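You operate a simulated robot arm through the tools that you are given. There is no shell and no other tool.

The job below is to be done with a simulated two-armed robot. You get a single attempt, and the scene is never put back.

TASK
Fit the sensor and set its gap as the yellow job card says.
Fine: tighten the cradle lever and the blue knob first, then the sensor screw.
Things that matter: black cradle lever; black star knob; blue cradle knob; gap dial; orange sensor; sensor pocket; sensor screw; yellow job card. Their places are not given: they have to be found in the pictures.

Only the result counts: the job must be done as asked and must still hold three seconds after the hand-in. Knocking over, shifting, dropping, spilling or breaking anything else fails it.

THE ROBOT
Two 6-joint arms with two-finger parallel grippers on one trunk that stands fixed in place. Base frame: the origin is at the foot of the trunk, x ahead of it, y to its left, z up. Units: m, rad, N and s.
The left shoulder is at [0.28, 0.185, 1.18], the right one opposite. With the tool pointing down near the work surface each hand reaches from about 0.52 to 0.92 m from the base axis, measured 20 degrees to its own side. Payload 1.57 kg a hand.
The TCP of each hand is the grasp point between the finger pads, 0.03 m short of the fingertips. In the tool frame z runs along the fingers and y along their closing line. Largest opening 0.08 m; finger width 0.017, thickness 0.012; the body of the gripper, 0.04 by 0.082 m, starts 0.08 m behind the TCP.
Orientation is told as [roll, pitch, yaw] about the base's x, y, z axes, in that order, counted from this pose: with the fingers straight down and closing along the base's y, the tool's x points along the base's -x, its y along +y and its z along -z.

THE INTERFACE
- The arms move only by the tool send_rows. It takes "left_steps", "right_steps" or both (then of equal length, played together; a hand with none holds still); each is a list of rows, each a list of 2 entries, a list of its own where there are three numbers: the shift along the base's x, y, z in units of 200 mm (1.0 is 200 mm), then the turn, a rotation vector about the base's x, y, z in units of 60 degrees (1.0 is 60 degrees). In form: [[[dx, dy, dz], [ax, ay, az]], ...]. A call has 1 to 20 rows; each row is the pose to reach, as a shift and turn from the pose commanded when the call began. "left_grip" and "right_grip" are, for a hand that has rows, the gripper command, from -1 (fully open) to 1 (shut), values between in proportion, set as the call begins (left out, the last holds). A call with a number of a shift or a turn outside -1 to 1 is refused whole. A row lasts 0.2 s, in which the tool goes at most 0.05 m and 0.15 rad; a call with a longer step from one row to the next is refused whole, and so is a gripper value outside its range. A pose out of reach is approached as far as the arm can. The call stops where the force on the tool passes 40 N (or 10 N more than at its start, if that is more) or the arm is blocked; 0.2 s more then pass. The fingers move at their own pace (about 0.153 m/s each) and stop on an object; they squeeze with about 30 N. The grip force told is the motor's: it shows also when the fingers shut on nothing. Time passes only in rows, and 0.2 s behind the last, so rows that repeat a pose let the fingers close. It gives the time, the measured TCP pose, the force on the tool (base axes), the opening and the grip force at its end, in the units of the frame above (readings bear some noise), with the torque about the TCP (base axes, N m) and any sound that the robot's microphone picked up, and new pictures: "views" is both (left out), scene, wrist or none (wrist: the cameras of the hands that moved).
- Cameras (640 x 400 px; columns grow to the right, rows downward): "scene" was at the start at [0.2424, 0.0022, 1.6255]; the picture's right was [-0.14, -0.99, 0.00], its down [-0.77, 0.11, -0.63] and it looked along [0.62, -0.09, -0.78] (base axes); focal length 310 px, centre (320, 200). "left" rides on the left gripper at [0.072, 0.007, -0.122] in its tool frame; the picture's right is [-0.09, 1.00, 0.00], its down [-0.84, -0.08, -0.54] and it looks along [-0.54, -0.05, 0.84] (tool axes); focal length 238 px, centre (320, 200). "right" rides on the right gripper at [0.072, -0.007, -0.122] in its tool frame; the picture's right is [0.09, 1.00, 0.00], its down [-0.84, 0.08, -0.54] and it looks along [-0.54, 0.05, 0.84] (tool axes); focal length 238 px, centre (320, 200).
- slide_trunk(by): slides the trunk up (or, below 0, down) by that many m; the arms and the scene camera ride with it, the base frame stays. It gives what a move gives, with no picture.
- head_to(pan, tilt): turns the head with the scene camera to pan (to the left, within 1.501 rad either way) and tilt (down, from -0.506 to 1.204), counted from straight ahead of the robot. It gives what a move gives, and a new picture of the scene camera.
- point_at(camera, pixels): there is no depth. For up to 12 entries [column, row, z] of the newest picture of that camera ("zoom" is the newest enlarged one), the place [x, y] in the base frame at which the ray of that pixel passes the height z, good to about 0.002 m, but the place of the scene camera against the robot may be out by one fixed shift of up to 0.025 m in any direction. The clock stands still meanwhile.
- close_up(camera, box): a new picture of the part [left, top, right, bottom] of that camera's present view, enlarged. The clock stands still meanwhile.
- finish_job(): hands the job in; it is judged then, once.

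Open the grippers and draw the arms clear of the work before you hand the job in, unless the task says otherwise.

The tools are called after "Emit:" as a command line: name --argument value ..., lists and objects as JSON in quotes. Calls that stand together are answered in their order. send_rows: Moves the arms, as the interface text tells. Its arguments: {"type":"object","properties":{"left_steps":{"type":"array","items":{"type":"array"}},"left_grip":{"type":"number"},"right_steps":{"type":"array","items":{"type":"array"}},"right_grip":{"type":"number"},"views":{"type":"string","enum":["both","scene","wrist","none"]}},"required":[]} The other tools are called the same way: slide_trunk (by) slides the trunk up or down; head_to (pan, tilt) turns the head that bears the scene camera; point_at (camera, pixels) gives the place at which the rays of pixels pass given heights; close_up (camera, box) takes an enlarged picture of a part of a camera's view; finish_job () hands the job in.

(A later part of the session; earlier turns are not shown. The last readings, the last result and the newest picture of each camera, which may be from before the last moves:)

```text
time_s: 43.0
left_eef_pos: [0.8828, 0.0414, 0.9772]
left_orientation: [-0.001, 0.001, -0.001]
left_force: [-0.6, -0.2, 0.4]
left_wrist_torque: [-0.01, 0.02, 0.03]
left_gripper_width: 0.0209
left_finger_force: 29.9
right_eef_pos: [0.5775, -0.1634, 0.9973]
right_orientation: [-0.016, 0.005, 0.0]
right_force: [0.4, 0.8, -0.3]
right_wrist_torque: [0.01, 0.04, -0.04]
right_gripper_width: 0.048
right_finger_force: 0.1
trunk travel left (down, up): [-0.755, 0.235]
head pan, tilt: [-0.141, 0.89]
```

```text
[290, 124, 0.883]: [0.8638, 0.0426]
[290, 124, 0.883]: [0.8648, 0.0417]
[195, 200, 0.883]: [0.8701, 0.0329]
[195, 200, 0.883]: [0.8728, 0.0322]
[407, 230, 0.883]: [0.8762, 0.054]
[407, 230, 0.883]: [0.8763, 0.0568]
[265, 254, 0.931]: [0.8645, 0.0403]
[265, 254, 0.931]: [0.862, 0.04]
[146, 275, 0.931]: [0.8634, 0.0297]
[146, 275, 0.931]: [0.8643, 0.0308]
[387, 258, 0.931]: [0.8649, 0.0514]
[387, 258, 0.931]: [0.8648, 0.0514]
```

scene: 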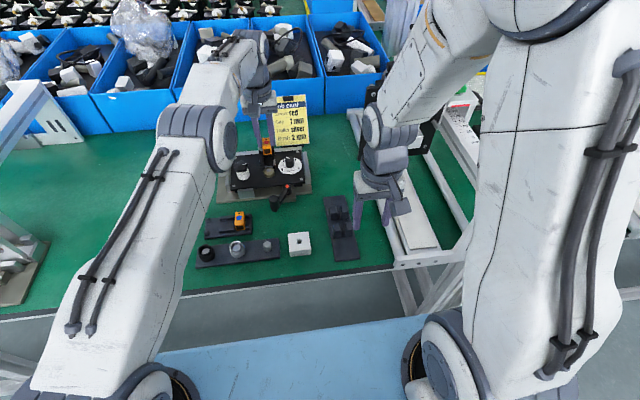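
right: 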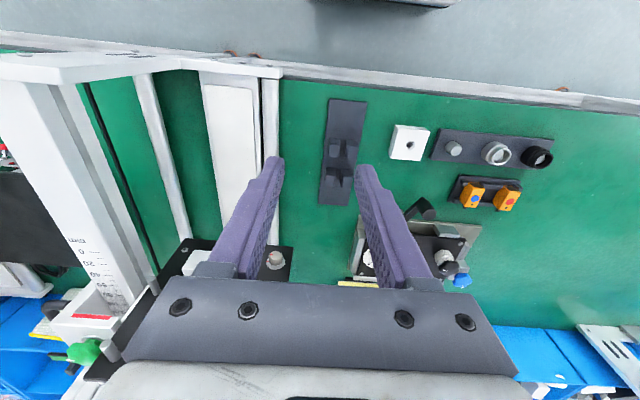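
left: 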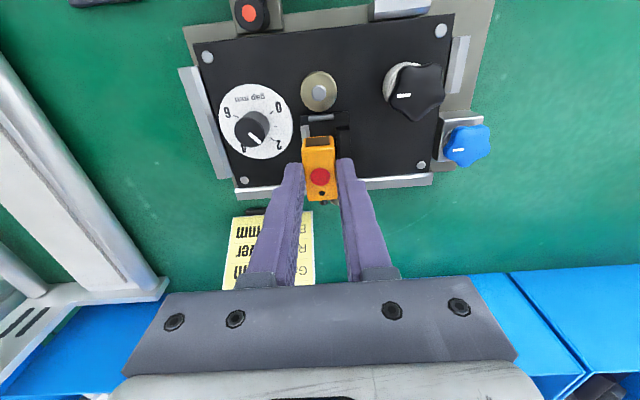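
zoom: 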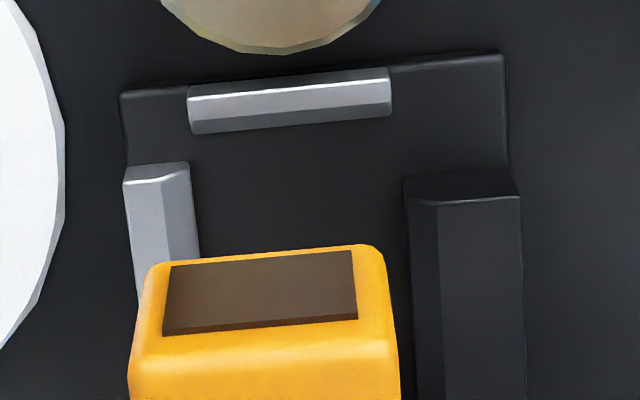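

Averages: pocket centre y≈0.0435, lip inner x≈0.864; sensor is at y≈0.0405, front x≈0.863. I shift (+2.8,+3 mm) and lower so its bottom is just above the walls (~0.9075), then re-measure.

Emit:
send_rows --left_steps '[[[0.014, 0.015, 0], [0, 0, 0]], [[0.014, 0.015, -0.06], [0, 0, 0]], [[0.014, 0.015, -0.115], [0, 0, 0]], [[0.014, 0.015, -0.115], [0, 0, 0]]]' --views "wrist"

Emit:
close_up --camera "scene" --box '[250, 125, 290, 170]'

Emit:
close_up --camera "left" --box '[290, 115, 360, 165]'

```text
time_s: 44.0
left_eef_pos: [0.8874, 0.0446, 0.9546]
left_orientation: [0.001, -0.005, -0.002]
left_force: [0.4, -0.4, 20.7]
left_wrist_torque: [0.17, -0.42, -0.05]
left_gripper_width: 0.0211
left_finger_force: 29.9
right_eef_pos: [0.5753, -0.1625, 0.9992]
right_orientation: [-0.016, 0.002, 0.0]
right_force: [-0.2, -0.7, -0.3]
right_wrist_torque: [0.02, 0.01, 0.0]
right_gripper_width: 0.0479
right_finger_force: 0.1
trunk travel left (down, up): [-0.755, 0.235]
head pan, tilt: [-0.141, 0.89]
```

left: 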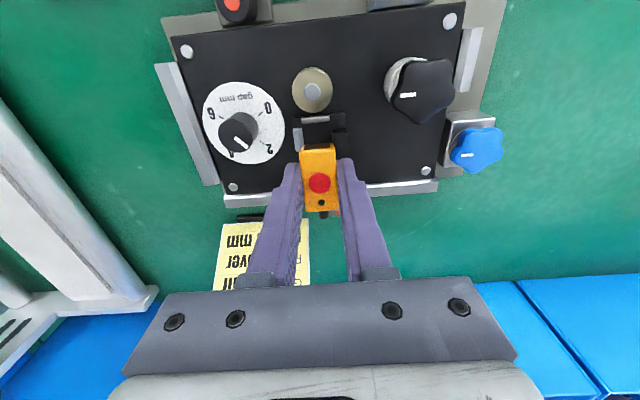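

```text
8.89 times, centred on (270, 148) of scene
```

zoom: 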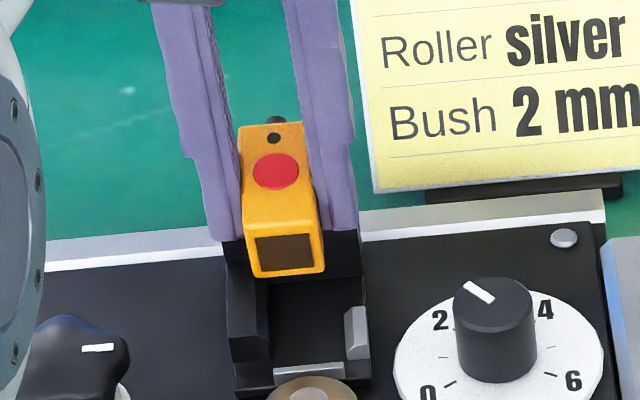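

```text
8.00 times, centred on (325, 140) of left
```

zoom: 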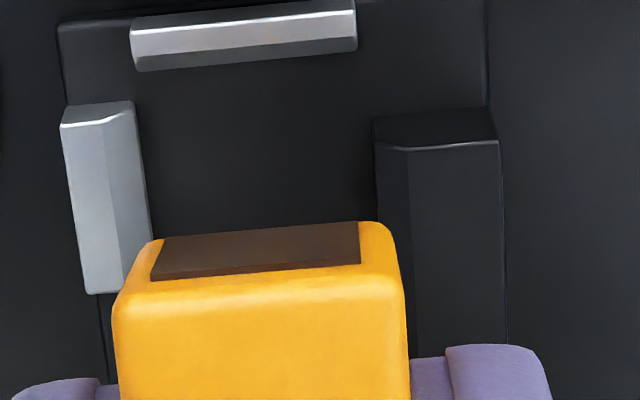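

An upward 20 N contact appeared: the torque puts it at ≈(0.908,0.053), i.e. the sensor's back edge caught the screw's washer, so it sits ~1.5 mm too far back, and it has pitched nose-down slightly. I raise 8 mm and shift 2 mm toward the robot, then inspect.

Emit:
send_rows --left_steps '[[[0, 0, 0.02], [0, 0, 0]], [[-0.005, 0, 0.04], [0, 0, 0]], [[-0.01, 0, 0.04], [0, 0, 0]], [[-0.01, 0, 0.04], [0, 0, 0]]]' --views "wrist"

Emit:
close_up --camera "scene" --box '[250, 125, 290, 170]'

Emit:
close_up --camera "right" --box '[440, 200, 640, 330]'

Emit:
close_up --camera "left" --box '[285, 115, 365, 215]'

```text
time_s: 45.0
left_eef_pos: [0.8863, 0.0457, 0.9612]
left_orientation: [0.0, 0.002, -0.004]
left_force: [0.2, 0.0, -1.3]
left_wrist_torque: [-0.01, 0.0, -0.01]
left_gripper_width: 0.021
left_finger_force: 30.0
right_eef_pos: [0.578, -0.1617, 0.9977]
right_orientation: [-0.015, 0.004, 0.0]
right_force: [0.9, -0.5, 0.0]
right_wrist_torque: [-0.02, -0.03, -0.03]
right_gripper_width: 0.0482
right_finger_force: 0.0
trunk travel left (down, up): [-0.755, 0.235]
head pan, tilt: [-0.141, 0.89]
```

left: 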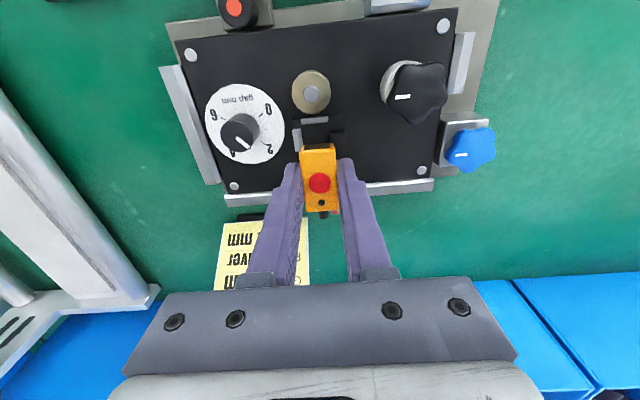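

```text
8.89 times, centred on (270, 148) of scene
```

zoom: 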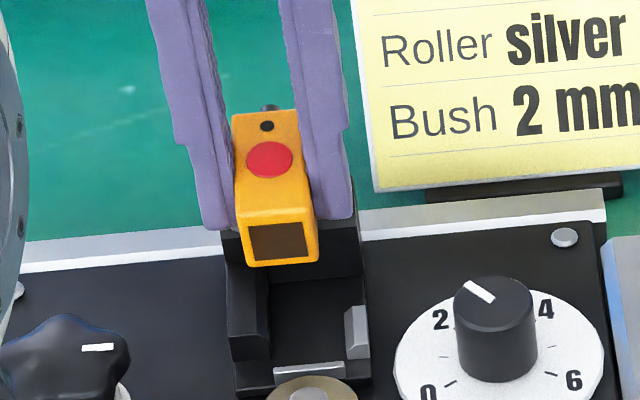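

```text
3.08 times, centred on (540, 265) of right
```

zoom: 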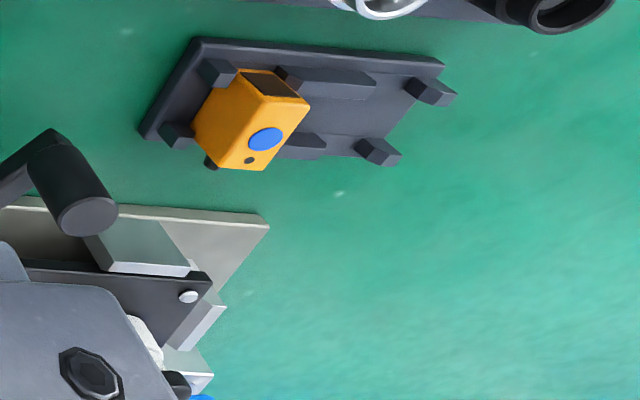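

```text
4.00 times, centred on (325, 165) of left
```

zoom: 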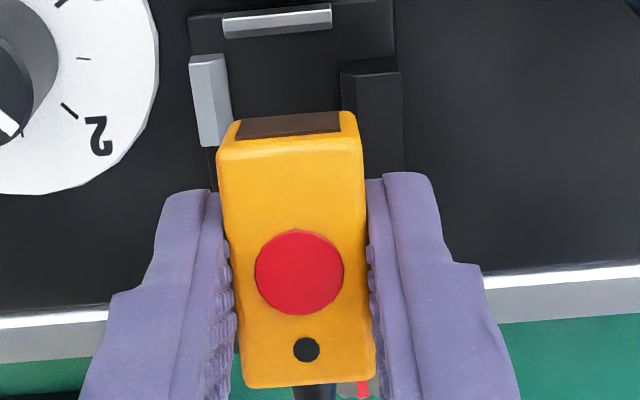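

The sensor slipped to a nose-down tilt of roughly 10–13° in the grip. I take it back to its empty tray slot to re-level and regrip it: first up and over to (0.705,0.188).

Emit:
send_rows --left_steps '[[[0, 0, 0.13], [0, 0, 0]], [[-0.15, 0.118, 0.15], [0, 0, 0]], [[-0.3, 0.236, 0.15], [0, 0, 0]], [[-0.45, 0.354, 0.15], [0, 0, 0]], [[-0.6, 0.472, 0.15], [0, 0, 0]], [[-0.75, 0.59, 0.15], [0, 0, 0]], [[-0.9065, 0.7115, 0.15], [0, 0, 0]], [[-0.9065, 0.7115, 0.15], [0, 0, 0]]]' --views "wrist"

Emit:
close_up --camera "scene" --box '[170, 170, 260, 240]'

Emit:
close_up --camera "left" --box '[260, 100, 380, 220]'

```text
time_s: 46.8
left_eef_pos: [0.7023, 0.1908, 0.9947]
left_orientation: [0.002, -0.001, -0.003]
left_force: [0.3, 0.2, 0.7]
left_wrist_torque: [-0.03, 0.0, 0.0]
left_gripper_width: 0.0207
left_finger_force: 30.3
right_eef_pos: [0.576, -0.1635, 0.9975]
right_orientation: [-0.018, 0.004, -0.001]
right_force: [-0.8, 0.5, -0.6]
right_wrist_torque: [0.02, 0.01, 0.02]
right_gripper_width: 0.048
right_finger_force: 0.1
trunk travel left (down, up): [-0.755, 0.235]
head pan, tilt: [-0.141, 0.89]
```

left: 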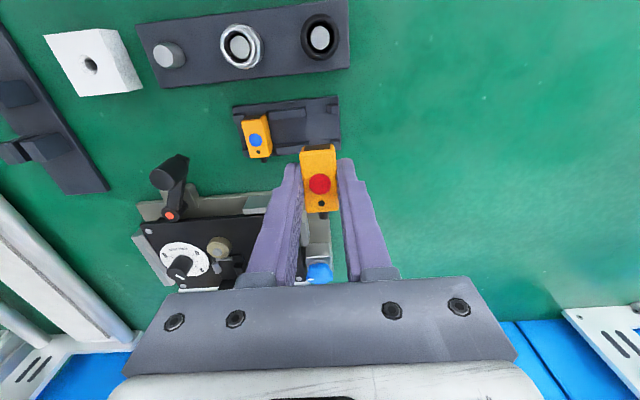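

```text
5.71 times, centred on (215, 205) of scene
```

zoom: 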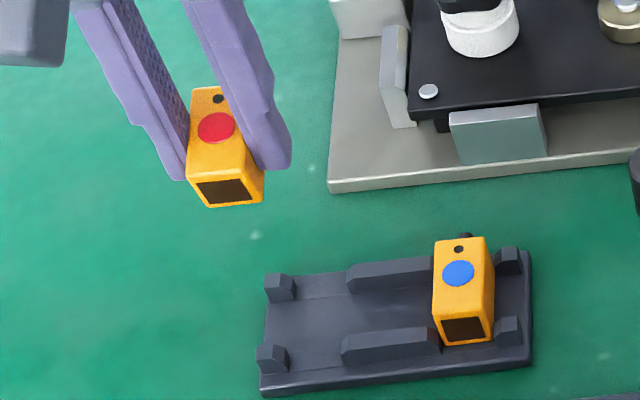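

```text
3.33 times, centred on (320, 160) of left
```

zoom: 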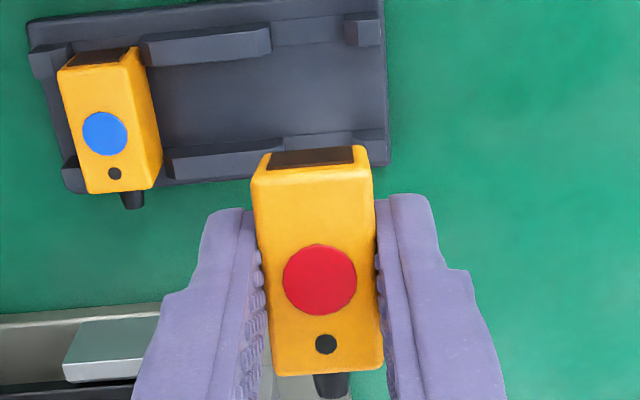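

I shift slightly (y -3 mm, x -2 mm) and lower toward the slot to z≈0.907, checking alignment with the clips.

Emit:
send_rows --left_steps '[[[-0.01, -0.014, -0.1], [0, 0, 0]], [[-0.01, -0.014, -0.25], [0, 0, 0]], [[-0.01, -0.014, -0.4], [0, 0, 0]], [[-0.01, -0.014, -0.435], [0, 0, 0]], [[-0.01, -0.014, -0.435], [0, 0, 0]]]' --views "wrist"

Emit:
close_up --camera "scene" --box '[190, 195, 250, 240]'

Emit:
close_up --camera "left" --box '[260, 100, 380, 220]'

```text
time_s: 48.0
left_eef_pos: [0.7025, 0.1873, 0.9052]
left_orientation: [0.0, -0.001, -0.004]
left_force: [1.0, 0.2, -0.4]
left_wrist_torque: [-0.01, 0.01, 0.0]
left_gripper_width: 0.0205
left_finger_force: 29.9
right_eef_pos: [0.5769, -0.1625, 0.997]
right_orientation: [-0.017, 0.004, 0.0]
right_force: [0.6, -0.7, -0.2]
right_wrist_torque: [-0.02, -0.01, -0.03]
right_gripper_width: 0.0479
right_finger_force: 0.1
trunk travel left (down, up): [-0.755, 0.235]
head pan, tilt: [-0.141, 0.89]
```

left: 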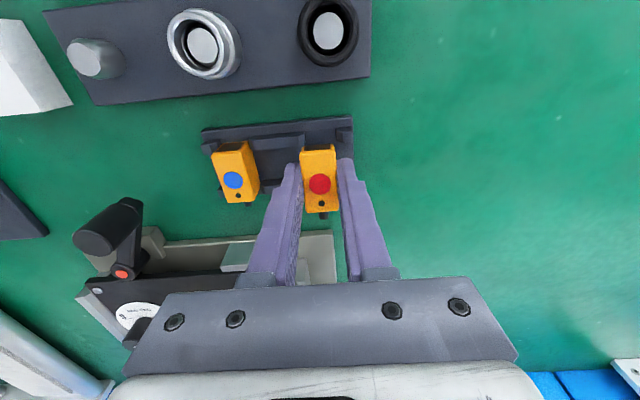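

```text
8.89 times, centred on (220, 218) of scene
```

zoom: 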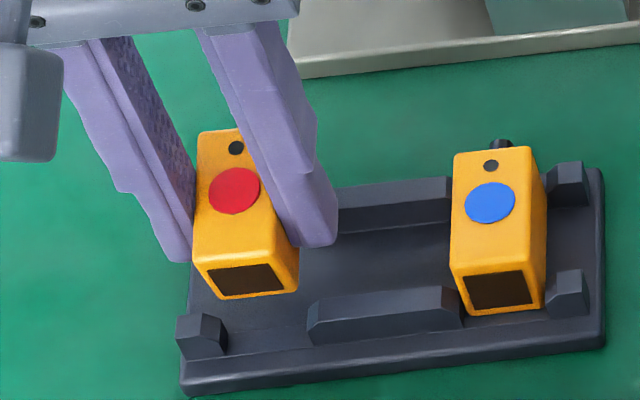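

```text
3.33 times, centred on (320, 160) of left
```

zoom: 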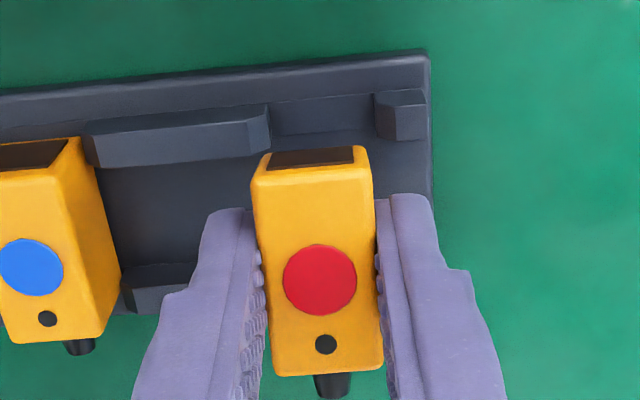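

Aligned laterally with the slot. I lower a further 8 mm gently and watch the vertical force.

Emit:
send_rows --left_steps '[[[0, 0.002, -0.015], [0, 0, 0]], [[0, 0.002, -0.03], [0, 0, 0]], [[0, 0.002, -0.04], [0, 0, 0]]]' --views "none"

Emit:
close_up --camera "scene" --box '[190, 195, 250, 240]'

```text
time_s: 48.8
left_eef_pos: [0.703, 0.1867, 0.895]
left_orientation: [0.002, -0.001, -0.005]
left_force: [-1.3, -0.5, -0.4]
left_wrist_torque: [-0.01, 0.02, -0.02]
left_gripper_width: 0.0209
left_finger_force: 30.0
right_eef_pos: [0.5774, -0.1627, 0.9967]
right_orientation: [-0.015, 0.004, -0.001]
right_force: [0.5, 1.0, 0.4]
right_wrist_torque: [-0.03, 0.01, 0.0]
right_gripper_width: 0.048
right_finger_force: 0.1
trunk travel left (down, up): [-0.755, 0.235]
head pan, tilt: [-0.141, 0.89]
```

```text
8.89 times, centred on (220, 218) of scene
```

zoom: 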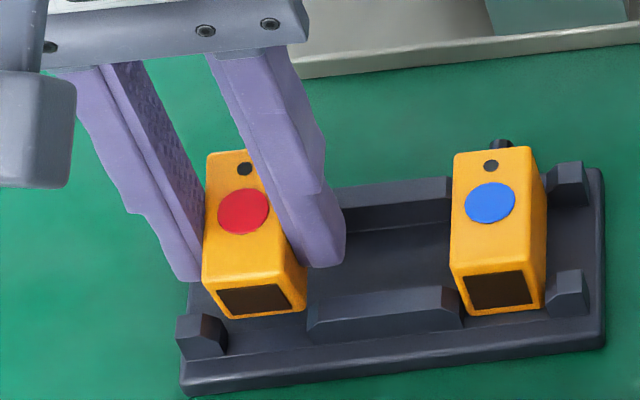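

No contact yet. I lower another 4 mm.

Emit:
send_rows --left_steps '[[[0, 0.003, -0.01], [0, 0, 0]], [[0, 0.003, -0.02], [0, 0, 0]], [[0, 0.003, -0.02], [0, 0, 0]]]' --views "none"

Emit:
close_up --camera "scene" --box '[190, 195, 250, 240]'

```text
time_s: 49.6
left_eef_pos: [0.7031, 0.1877, 0.8903]
left_orientation: [0.0, -0.001, -0.003]
left_force: [-0.4, 2.8, 0.4]
left_wrist_torque: [0.07, -0.03, -0.05]
left_gripper_width: 0.0206
left_finger_force: 29.7
right_eef_pos: [0.5777, -0.1612, 0.9979]
right_orientation: [-0.018, 0.003, 0.001]
right_force: [-0.2, -0.2, 0.0]
right_wrist_torque: [0.03, 0.01, 0.01]
right_gripper_width: 0.0482
right_finger_force: 0.0
trunk travel left (down, up): [-0.755, 0.235]
head pan, tilt: [-0.141, 0.89]
```

```text
8.89 times, centred on (220, 218) of scene
```

zoom: 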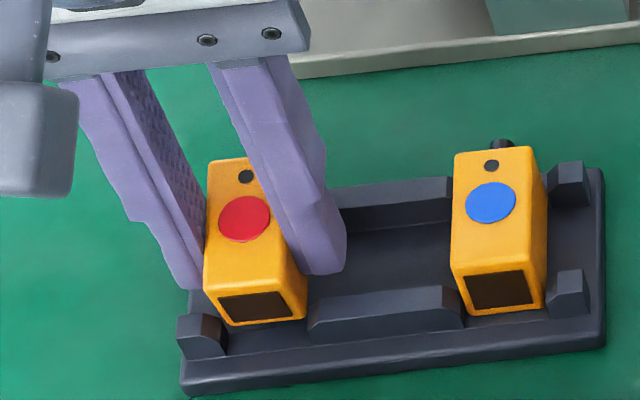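

A small side force of 2.8 N only. I lower 4 mm more.

Emit:
send_rows --left_steps '[[[0, 0.003, -0.01], [0, 0, 0]], [[0, 0.003, -0.02], [0, 0, 0]], [[0, 0.003, -0.02], [0, 0, 0]]]' --views "none"

Emit:
close_up --camera "scene" --box '[190, 195, 250, 240]'

```text
time_s: 50.4
left_eef_pos: [0.7029, 0.1881, 0.888]
left_orientation: [0.0, 0.0, -0.003]
left_force: [-0.6, -0.4, -0.6]
left_wrist_torque: [0.01, -0.01, -0.01]
left_gripper_width: 0.0207
left_finger_force: 29.7
right_eef_pos: [0.5761, -0.1635, 0.9979]
right_orientation: [-0.018, 0.004, -0.001]
right_force: [-0.7, -0.4, -0.6]
right_wrist_torque: [0.0, -0.02, 0.01]
right_gripper_width: 0.048
right_finger_force: 0.0
trunk travel left (down, up): [-0.755, 0.235]
head pan, tilt: [-0.141, 0.89]
```

```text
8.89 times, centred on (220, 218) of scene
```

zoom: 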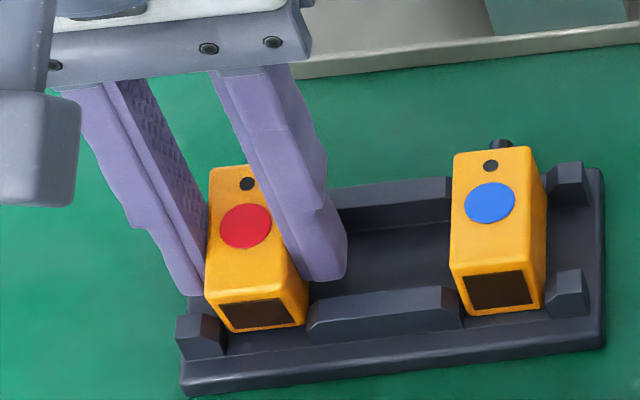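

Still free. I lower another 4 mm watching for the tray floor.

Emit:
send_rows --left_steps '[[[0, 0, -0.01], [0, 0, 0]], [[0, 0, -0.02], [0, 0, 0]], [[0, 0, -0.02], [0, 0, 0]]]' --views "wrist"

Emit:
close_up --camera "scene" --box '[190, 195, 250, 240]'

```text
time_s: 51.2
left_eef_pos: [0.7028, 0.1897, 0.8855]
left_orientation: [0.0, -0.003, -0.003]
left_force: [-3.6, 0.6, 14.4]
left_wrist_torque: [0.0, 0.35, 0.0]
left_gripper_width: 0.0208
left_finger_force: 30.2
right_eef_pos: [0.5759, -0.1631, 0.9981]
right_orientation: [-0.015, 0.002, 0.0]
right_force: [0.5, 0.4, 0.0]
right_wrist_torque: [0.0, 0.02, 0.03]
right_gripper_width: 0.0478
right_finger_force: 0.1
trunk travel left (down, up): [-0.755, 0.235]
head pan, tilt: [-0.141, 0.89]
```

left: 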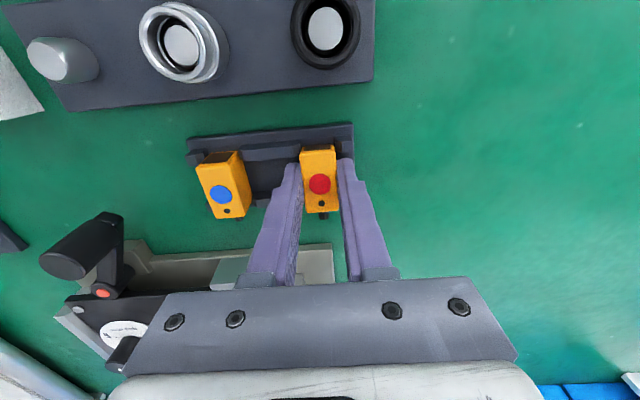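

```text
8.89 times, centred on (220, 218) of scene
```

zoom: 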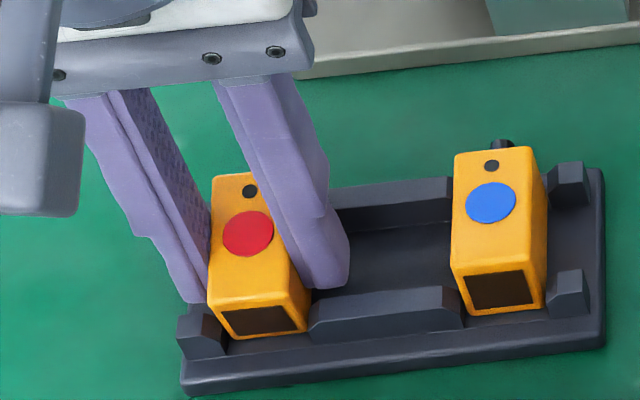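

The nose rests on the tray floor (14 N). I open the gripper so it settles flat, then look.

Emit:
send_rows --left_steps '[[[0, 0, 0], [0, 0, 0]], [[0, 0, 0], [0, 0, 0]], [[0, 0, 0], [0, 0, 0]], [[0, 0, 0.02], [0, 0, 0]]]' --left_grip -0.15 --views "wrist"

Emit:
close_up --camera "scene" --box '[190, 195, 250, 240]'

Emit:
close_up --camera "left" --box '[260, 110, 380, 210]'

```text
time_s: 52.2
left_eef_pos: [0.7034, 0.1878, 0.8873]
left_orientation: [0.0, 0.002, -0.003]
left_force: [-0.6, 0.1, 0.6]
left_wrist_torque: [-0.02, 0.05, 0.0]
left_gripper_width: 0.046
left_finger_force: 0.0
right_eef_pos: [0.5762, -0.1612, 0.9983]
right_orientation: [-0.017, 0.003, 0.001]
right_force: [-0.6, -0.3, -0.5]
right_wrist_torque: [-0.03, -0.04, -0.01]
right_gripper_width: 0.0479
right_finger_force: 0.1
trunk travel left (down, up): [-0.755, 0.235]
head pan, tilt: [-0.141, 0.89]
```

left: 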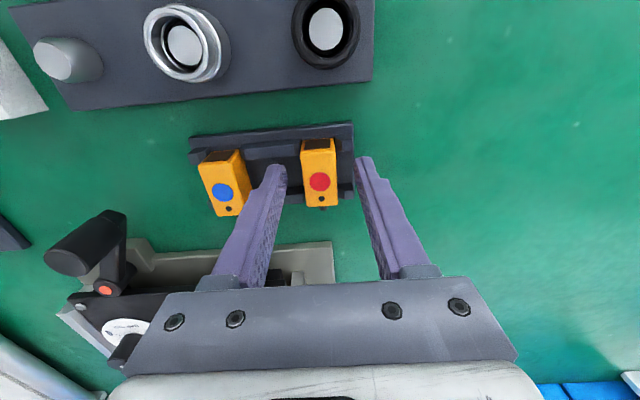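

```text
8.89 times, centred on (220, 218) of scene
```

zoom: 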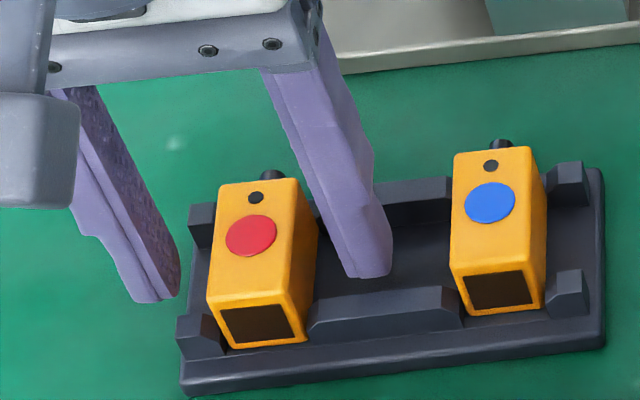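

```text
4.00 times, centred on (320, 160) of left
```

zoom: 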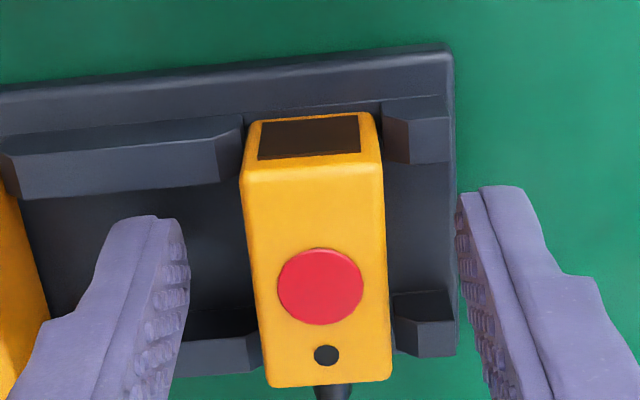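

The sensor is flat in the tray again and centred. I set TCP to z≈0.8935 over the body centre (x -2 mm) and grip a bit deeper (≈12 mm overlap).

Emit:
send_rows --left_steps '[[[-0.01, 0, 0.03], [0, 0, 0]], [[-0.01, 0, 0.03], [0, 0, 0]], [[-0.01, 0, 0.03], [0, 0, 0]]]' --left_grip -0.15 --views "wrist"

Emit:
close_up --camera "left" --box '[260, 110, 380, 210]'

```text
time_s: 53.0
left_eef_pos: [0.6998, 0.1882, 0.8939]
left_orientation: [0.001, 0.0, -0.003]
left_force: [-0.2, -0.1, -0.5]
left_wrist_torque: [-0.02, -0.01, 0.0]
left_gripper_width: 0.046
left_finger_force: 0.1
right_eef_pos: [0.5768, -0.1621, 0.9965]
right_orientation: [-0.018, 0.004, -0.001]
right_force: [-0.1, -0.5, 0.0]
right_wrist_torque: [-0.02, -0.03, -0.03]
right_gripper_width: 0.0479
right_finger_force: 0.0
trunk travel left (down, up): [-0.755, 0.235]
head pan, tilt: [-0.141, 0.89]
```

left: 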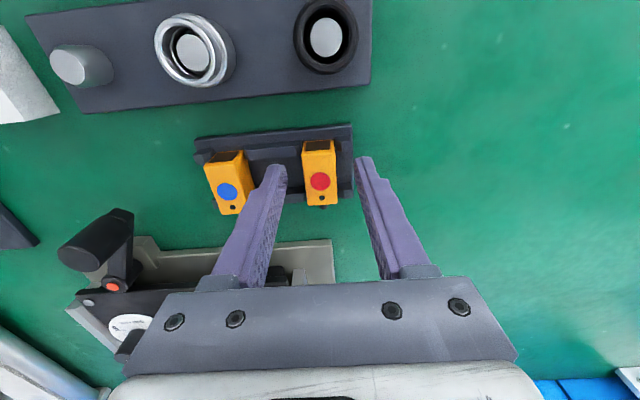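

```text
4.00 times, centred on (320, 160) of left
```

zoom: 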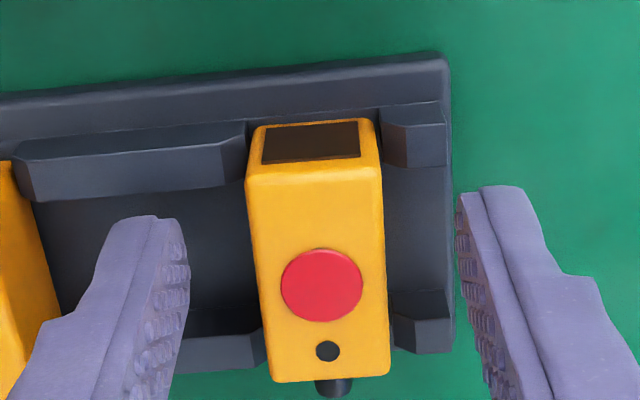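

The TCP is ~1.4 mm in front of the body centre; I nudge +1.5 mm in x and close the gripper.

Emit:
send_rows --left_steps '[[[0.0075, 0, 0], [0, 0, 0]], [[0.0075, 0, 0], [0, 0, 0]]]' --left_grip -0.15 --views "none"

Emit:
send_rows --left_steps '[[[0, 0, 0], [0, 0, 0]], [[0, 0, 0], [0, 0, 0]], [[0, 0, 0], [0, 0, 0]]]' --left_grip 1 --views "wrist"

Emit:
close_up --camera "left" --box '[260, 110, 380, 210]'

```text
time_s: 53.6
left_eef_pos: [0.7021, 0.188, 0.8947]
left_orientation: [-0.001, 0.0, -0.003]
left_force: [0.0, 0.2, -0.6]
left_wrist_torque: [-0.02, -0.01, 0.0]
left_gripper_width: 0.046
left_finger_force: 0.0
right_eef_pos: [0.5762, -0.1638, 0.9979]
right_orientation: [-0.019, 0.003, 0.0]
right_force: [0.4, 1.1, -0.1]
right_wrist_torque: [0.02, -0.04, -0.01]
right_gripper_width: 0.0481
right_finger_force: 0.0
trunk travel left (down, up): [-0.755, 0.235]
head pan, tilt: [-0.141, 0.89]
```

```text
time_s: 54.4
left_eef_pos: [0.7021, 0.1889, 0.8938]
left_orientation: [0.0, -0.002, -0.005]
left_force: [-0.5, 0.1, -0.3]
left_wrist_torque: [0.0, -0.02, -0.04]
left_gripper_width: 0.0207
left_finger_force: 30.3
right_eef_pos: [0.5774, -0.163, 0.9974]
right_orientation: [-0.017, 0.003, -0.001]
right_force: [-0.5, -0.3, 0.0]
right_wrist_torque: [-0.01, -0.01, -0.02]
right_gripper_width: 0.0479
right_finger_force: 0.0
trunk travel left (down, up): [-0.755, 0.235]
head pan, tilt: [-0.141, 0.89]
```

left: 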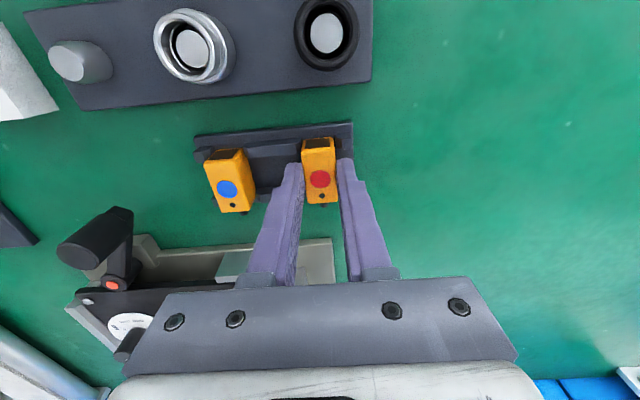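

```text
4.00 times, centred on (320, 160) of left
```

zoom: 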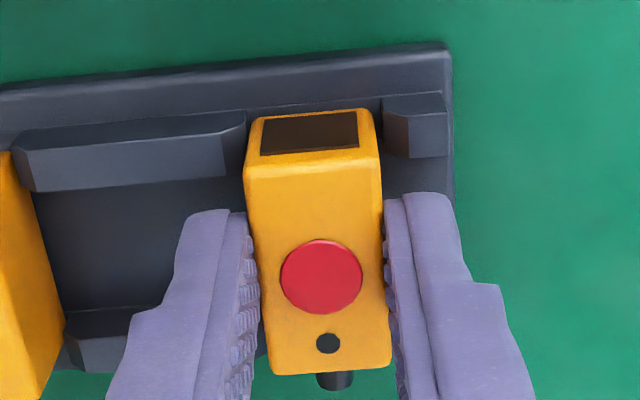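

Sensor gripped with no stray force; body centre ≈0.6 mm before the TCP. I lift it 0.09 m.

Emit:
send_rows --left_steps '[[[0, 0, 0.03], [0, 0, 0]], [[0, 0, 0.12], [0, 0, 0]], [[0, 0, 0.28], [0, 0, 0]], [[0, 0, 0.45], [0, 0, 0]], [[0, 0, 0.45], [0, 0, 0]]]' --views "none"

Emit:
send_rows --left_steps '[[[0.15, -0.121, 0], [0, 0, 0]], [[0.3, -0.243, 0], [0, 0, 0]], [[0.45, -0.364, 0], [0, 0, 0]], [[0.6, -0.485, 0], [0, 0, 0]], [[0.75, -0.607, 0], [0, 0, 0]], [[0.9, -0.725, 0], [0, 0, 0]], [[0.9, -0.725, 0], [0, 0, 0]]]' --views "wrist"

Emit:
close_up --camera "left" --box '[280, 100, 370, 210]'

```text
time_s: 55.6
left_eef_pos: [0.7023, 0.1886, 0.9854]
left_orientation: [-0.001, 0.001, -0.004]
left_force: [0.0, -0.4, 0.1]
left_wrist_torque: [0.01, -0.02, -0.01]
left_gripper_width: 0.0209
left_finger_force: 29.9
right_eef_pos: [0.5766, -0.1626, 0.999]
right_orientation: [-0.016, 0.003, 0.0]
right_force: [-0.6, -0.2, -0.4]
right_wrist_torque: [-0.02, -0.02, -0.01]
right_gripper_width: 0.0478
right_finger_force: 0.1
trunk travel left (down, up): [-0.755, 0.235]
head pan, tilt: [-0.141, 0.89]
```

```text
time_s: 57.2
left_eef_pos: [0.8825, 0.0416, 0.9829]
left_orientation: [-0.001, 0.0, -0.001]
left_force: [0.1, -0.7, -0.3]
left_wrist_torque: [0.01, 0.04, -0.01]
left_gripper_width: 0.021
left_finger_force: 29.9
right_eef_pos: [0.577, -0.1623, 0.9976]
right_orientation: [-0.015, 0.002, 0.0]
right_force: [-0.2, 0.0, -0.3]
right_wrist_torque: [-0.02, 0.04, 0.03]
right_gripper_width: 0.0479
right_finger_force: 0.1
trunk travel left (down, up): [-0.755, 0.235]
head pan, tilt: [-0.141, 0.89]
```

left: 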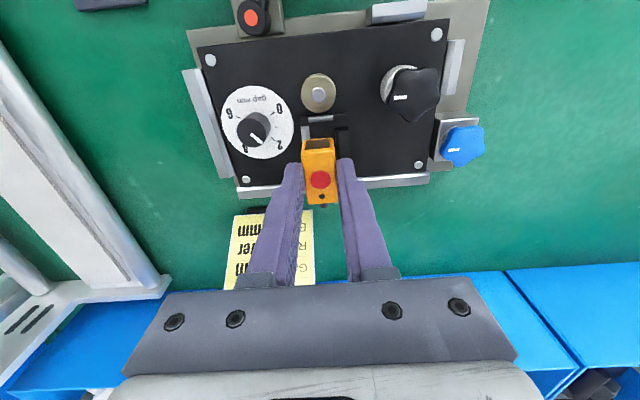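

```text
3.64 times, centred on (325, 155) of left
```

zoom: 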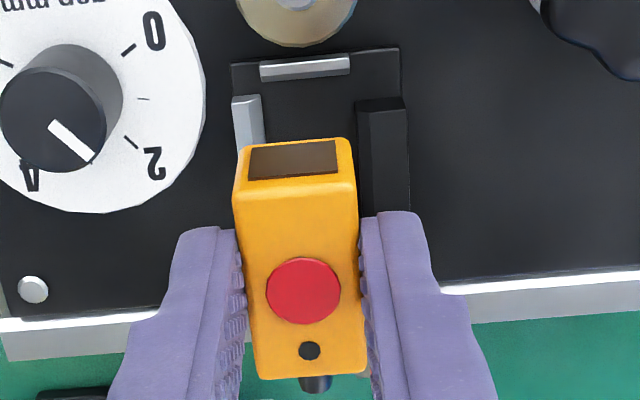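

I shift to (0.885,0.0437) and lower to z≈0.957, sensor bottom still above the washer, then measure sensor against pocket again.

Emit:
send_rows --left_steps '[[[0.011, 0.01, -0.05], [0, 0, 0]], [[0.011, 0.01, -0.1], [0, 0, 0]], [[0.011, 0.01, -0.128], [0, 0, 0]], [[0.011, 0.01, -0.128], [0, 0, 0]]]' --views "wrist"

Emit:
close_up --camera "left" --box '[290, 110, 360, 165]'

```text
time_s: 58.2
left_eef_pos: [0.8834, 0.0444, 0.9586]
left_orientation: [0.0, 0.0, -0.004]
left_force: [-0.4, -0.4, -0.2]
left_wrist_torque: [0.01, -0.03, 0.02]
left_gripper_width: 0.0208
left_finger_force: 30.1
right_eef_pos: [0.5764, -0.1618, 0.9975]
right_orientation: [-0.015, 0.003, 0.0]
right_force: [0.7, 0.9, 0.4]
right_wrist_torque: [0.0, -0.01, -0.01]
right_gripper_width: 0.0479
right_finger_force: 0.0
trunk travel left (down, up): [-0.755, 0.235]
head pan, tilt: [-0.141, 0.89]
```

left: 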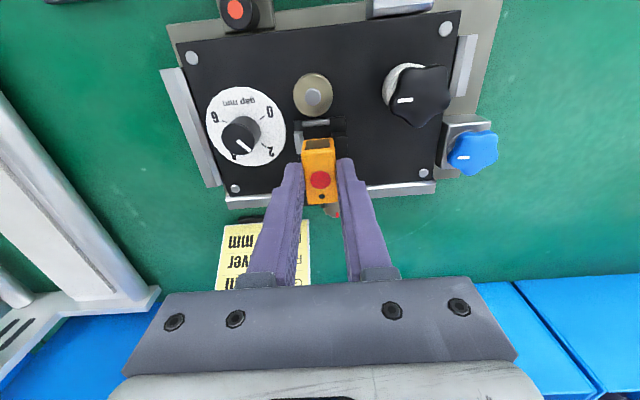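

```text
7.27 times, centred on (325, 138) of left
```

zoom: 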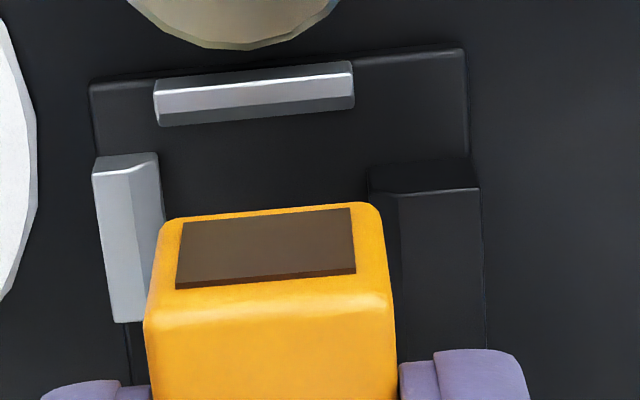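

I query lip (255,117), tab (161,190), wall (371,200) and the sensor's lower front edge (270,211) with its sides, repeated for averaging.

Emit:
point_at --camera "zoom" --pixels '[[255, 117, 0.883], [255, 117, 0.883], [161, 190, 0.883], [161, 190, 0.883], [371, 200, 0.883], [371, 200, 0.883], [270, 211, 0.914], [270, 211, 0.914], [155, 240, 0.914], [155, 240, 0.914], [386, 225, 0.914], [386, 225, 0.914]]'

Emit:
point_at --camera "zoom" --pixels '[[255, 117, 0.883], [255, 117, 0.883], [161, 190, 0.883], [161, 190, 0.883], [371, 200, 0.883], [371, 200, 0.883], [270, 211, 0.914], [270, 211, 0.914], [155, 240, 0.914], [155, 240, 0.914], [386, 225, 0.914], [386, 225, 0.914]]'

```text
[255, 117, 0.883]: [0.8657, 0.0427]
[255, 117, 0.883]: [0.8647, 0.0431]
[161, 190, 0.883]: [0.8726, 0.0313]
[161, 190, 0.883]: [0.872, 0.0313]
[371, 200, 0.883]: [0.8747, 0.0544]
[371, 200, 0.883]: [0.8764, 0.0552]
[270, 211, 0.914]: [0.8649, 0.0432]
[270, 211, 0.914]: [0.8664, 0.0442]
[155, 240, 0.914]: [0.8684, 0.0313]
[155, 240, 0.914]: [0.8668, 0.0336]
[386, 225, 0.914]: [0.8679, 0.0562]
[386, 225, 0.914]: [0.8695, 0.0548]
```

```text
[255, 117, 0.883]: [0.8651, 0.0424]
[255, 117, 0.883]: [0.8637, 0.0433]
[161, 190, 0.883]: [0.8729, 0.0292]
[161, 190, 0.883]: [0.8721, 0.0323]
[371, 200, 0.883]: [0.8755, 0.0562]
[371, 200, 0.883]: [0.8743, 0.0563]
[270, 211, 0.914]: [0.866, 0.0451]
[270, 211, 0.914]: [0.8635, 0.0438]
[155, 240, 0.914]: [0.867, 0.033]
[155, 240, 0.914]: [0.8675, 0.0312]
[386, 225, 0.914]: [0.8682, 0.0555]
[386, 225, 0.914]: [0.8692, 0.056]
```

Sensor front 0.865 vs lip 0.865, y centre 0.0439 vs pocket 0.0433: aligned. I lower 9 mm past the washer level and check for contact.

Emit:
send_rows --left_steps '[[[0, -0.003, -0.015], [0, 0, 0]], [[0, -0.003, -0.03], [0, 0, 0]], [[0, -0.003, -0.045], [0, 0, 0]], [[0, -0.003, -0.045], [0, 0, 0]]]' --views "wrist"

Emit:
close_up --camera "left" --box '[290, 110, 360, 165]'

Emit:
close_up --camera "scene" --box '[250, 125, 290, 170]'

```text
time_s: 59.2
left_eef_pos: [0.8839, 0.0433, 0.949]
left_orientation: [-0.001, -0.001, -0.004]
left_force: [1.2, -0.6, 0.1]
left_wrist_torque: [-0.03, 0.01, 0.0]
left_gripper_width: 0.0207
left_finger_force: 30.0
right_eef_pos: [0.576, -0.1626, 0.998]
right_orientation: [-0.016, 0.004, 0.002]
right_force: [-0.4, 0.6, 0.0]
right_wrist_torque: [-0.03, 0.01, -0.04]
right_gripper_width: 0.0482
right_finger_force: 0.1
trunk travel left (down, up): [-0.755, 0.235]
head pan, tilt: [-0.141, 0.89]
```

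left: 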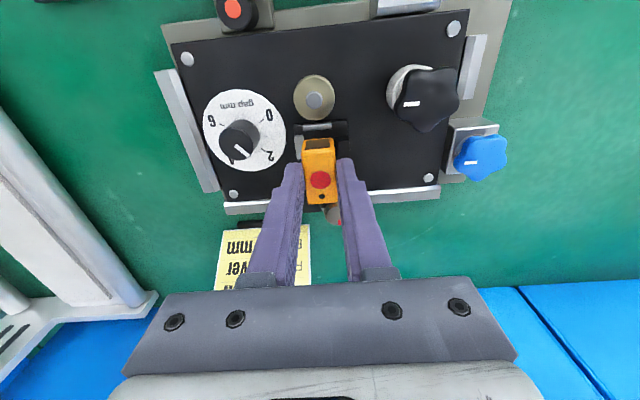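

```text
7.27 times, centred on (325, 138) of left
```

zoom: 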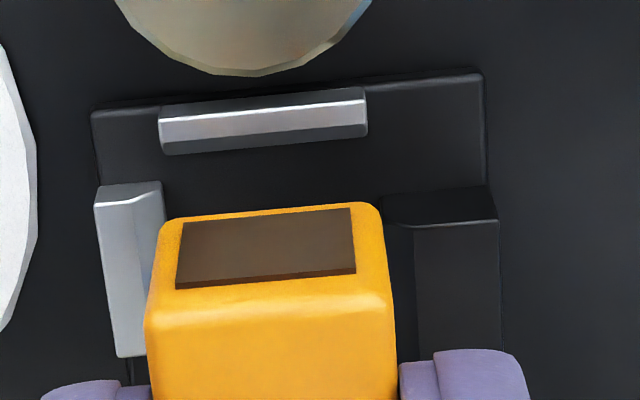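

```text
8.89 times, centred on (270, 148) of scene
```

zoom: 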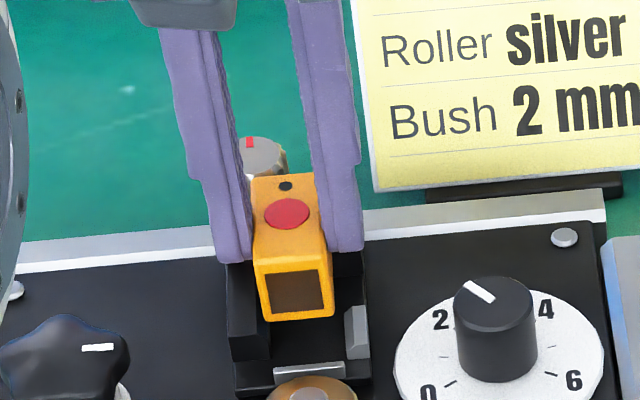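

No contact. I lower another 6 mm.

Emit:
send_rows --left_steps '[[[0, 0, -0.01], [0, 0, 0]], [[0, 0, -0.02], [0, 0, 0]], [[0, 0, -0.03], [0, 0, 0]], [[0, 0, -0.03], [0, 0, 0]]]' --views "wrist"

Emit:
close_up --camera "left" --box '[290, 110, 360, 165]'

Emit:
close_up --camera "scene" --box '[250, 125, 290, 170]'

```text
time_s: 60.2
left_eef_pos: [0.8844, 0.0446, 0.9407]
left_orientation: [0.0, 0.001, -0.005]
left_force: [0.6, 0.5, 0.4]
left_wrist_torque: [-0.02, 0.0, 0.05]
left_gripper_width: 0.0208
left_finger_force: 30.2
right_eef_pos: [0.5757, -0.1633, 0.9976]
right_orientation: [-0.016, 0.005, 0.001]
right_force: [0.1, 0.1, 0.4]
right_wrist_torque: [-0.03, -0.04, -0.01]
right_gripper_width: 0.0478
right_finger_force: 0.0
trunk travel left (down, up): [-0.755, 0.235]
head pan, tilt: [-0.141, 0.89]
```

left: 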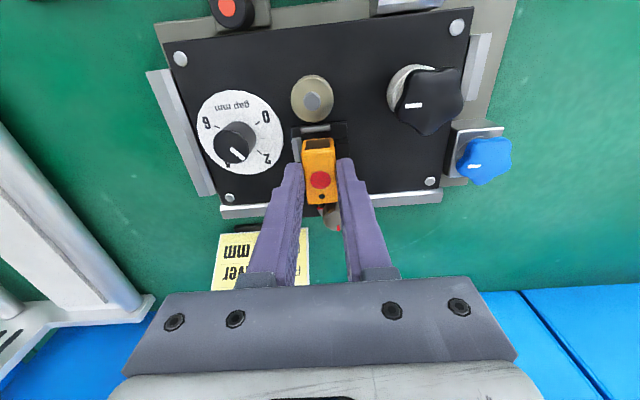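

```text
7.27 times, centred on (325, 138) of left
```

zoom: 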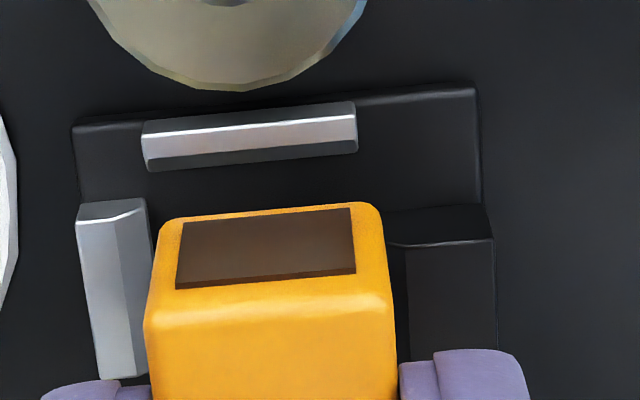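

```text
8.89 times, centred on (270, 148) of scene
```

zoom: 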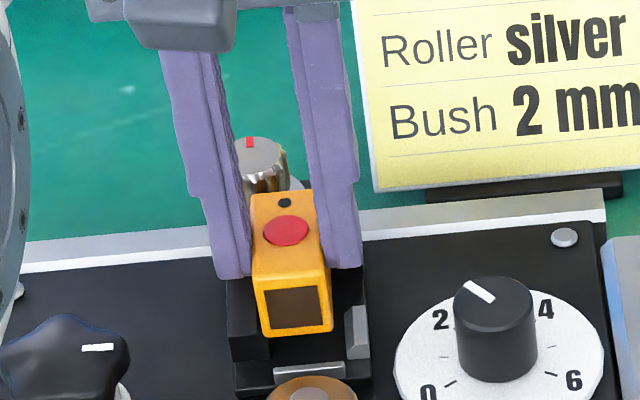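

Still no contact and the sensor lies centred between tab and wall. I lower another 6 mm.

Emit:
send_rows --left_steps '[[[0, -0.003, -0.01], [0, 0, 0]], [[0, -0.003, -0.02], [0, 0, 0]], [[0, -0.003, -0.03], [0, 0, 0]], [[0, -0.003, -0.03], [0, 0, 0]]]' --views "wrist"

Emit:
close_up --camera "left" --box '[290, 110, 360, 165]'

Emit:
close_up --camera "scene" --box '[250, 125, 290, 170]'

```text
time_s: 61.2
left_eef_pos: [0.8835, 0.0451, 0.9374]
left_orientation: [-0.001, 0.0, -0.003]
left_force: [-0.2, -0.9, 1.2]
left_wrist_torque: [-0.04, -0.02, -0.05]
left_gripper_width: 0.0208
left_finger_force: 30.6
right_eef_pos: [0.5772, -0.1632, 0.9979]
right_orientation: [-0.016, 0.005, 0.0]
right_force: [-1.1, 0.1, 0.1]
right_wrist_torque: [0.03, 0.03, 0.0]
right_gripper_width: 0.0479
right_finger_force: 0.0
trunk travel left (down, up): [-0.755, 0.235]
head pan, tilt: [-0.141, 0.89]
```

left: 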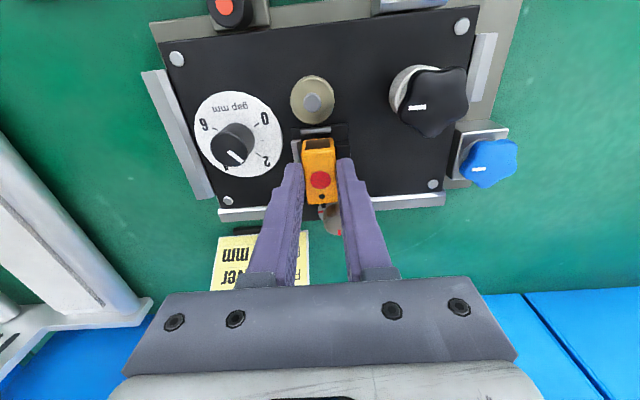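

```text
7.27 times, centred on (325, 138) of left
```

zoom: 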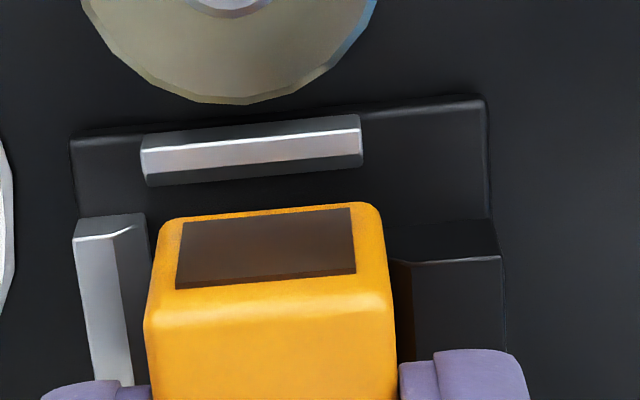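

```text
8.89 times, centred on (270, 148) of scene
```

zoom: 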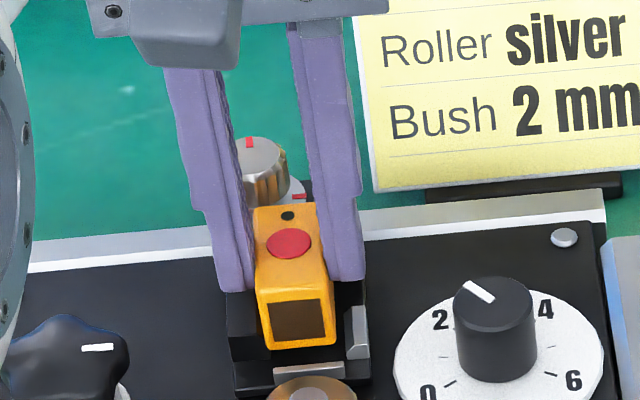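

Bottom is now inside the walls without force. I lower another 6 mm.

Emit:
send_rows --left_steps '[[[0.001, -0.003, -0.01], [0, 0, 0]], [[0.001, -0.003, -0.02], [0, 0, 0]], [[0.001, -0.003, -0.03], [0, 0, 0]], [[0.001, -0.003, -0.03], [0, 0, 0]]]' --views "wrist"

Emit:
close_up --camera "left" --box '[290, 110, 360, 165]'

Emit:
close_up --camera "scene" --box '[250, 125, 290, 170]'

```text
time_s: 62.2
left_eef_pos: [0.8828, 0.0438, 0.9302]
left_orientation: [0.0, 0.001, -0.003]
left_force: [-0.4, -0.3, -0.6]
left_wrist_torque: [0.0, 0.01, -0.02]
left_gripper_width: 0.0206
left_finger_force: 30.4
right_eef_pos: [0.5768, -0.1628, 0.9973]
right_orientation: [-0.015, 0.003, 0.0]
right_force: [0.3, 0.1, 0.7]
right_wrist_torque: [-0.01, -0.01, 0.02]
right_gripper_width: 0.0479
right_finger_force: 0.1
trunk travel left (down, up): [-0.755, 0.235]
head pan, tilt: [-0.141, 0.89]
```

left: 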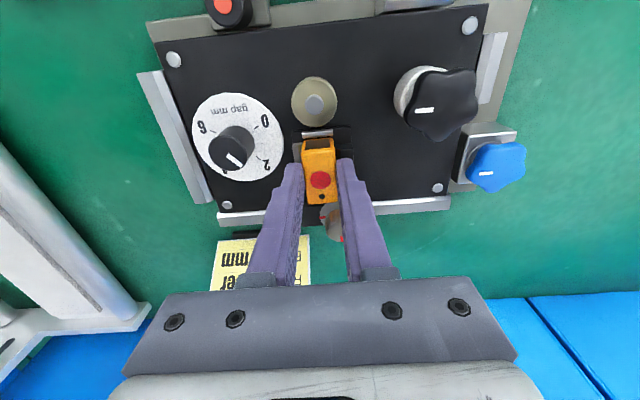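

```text
7.27 times, centred on (325, 138) of left
```

zoom: 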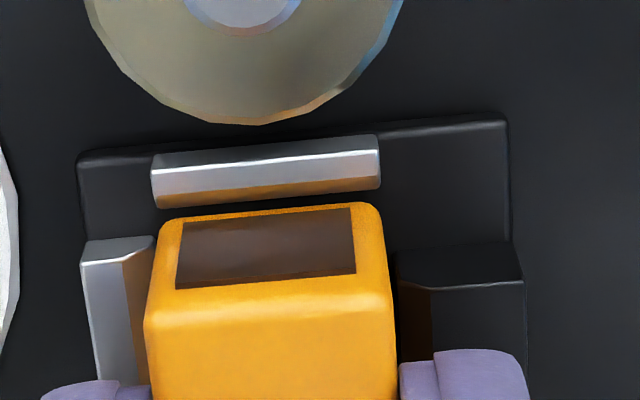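

```text
8.89 times, centred on (270, 148) of scene
```

zoom: 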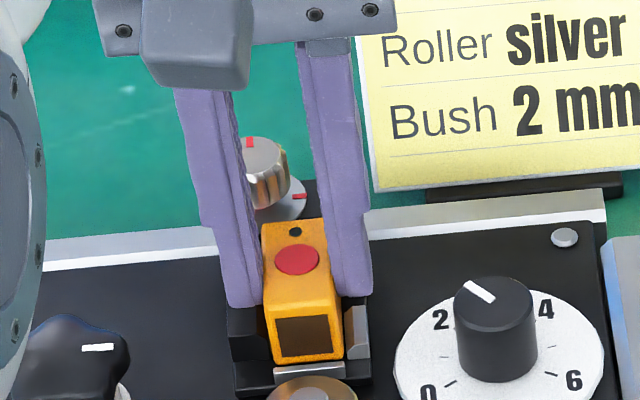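

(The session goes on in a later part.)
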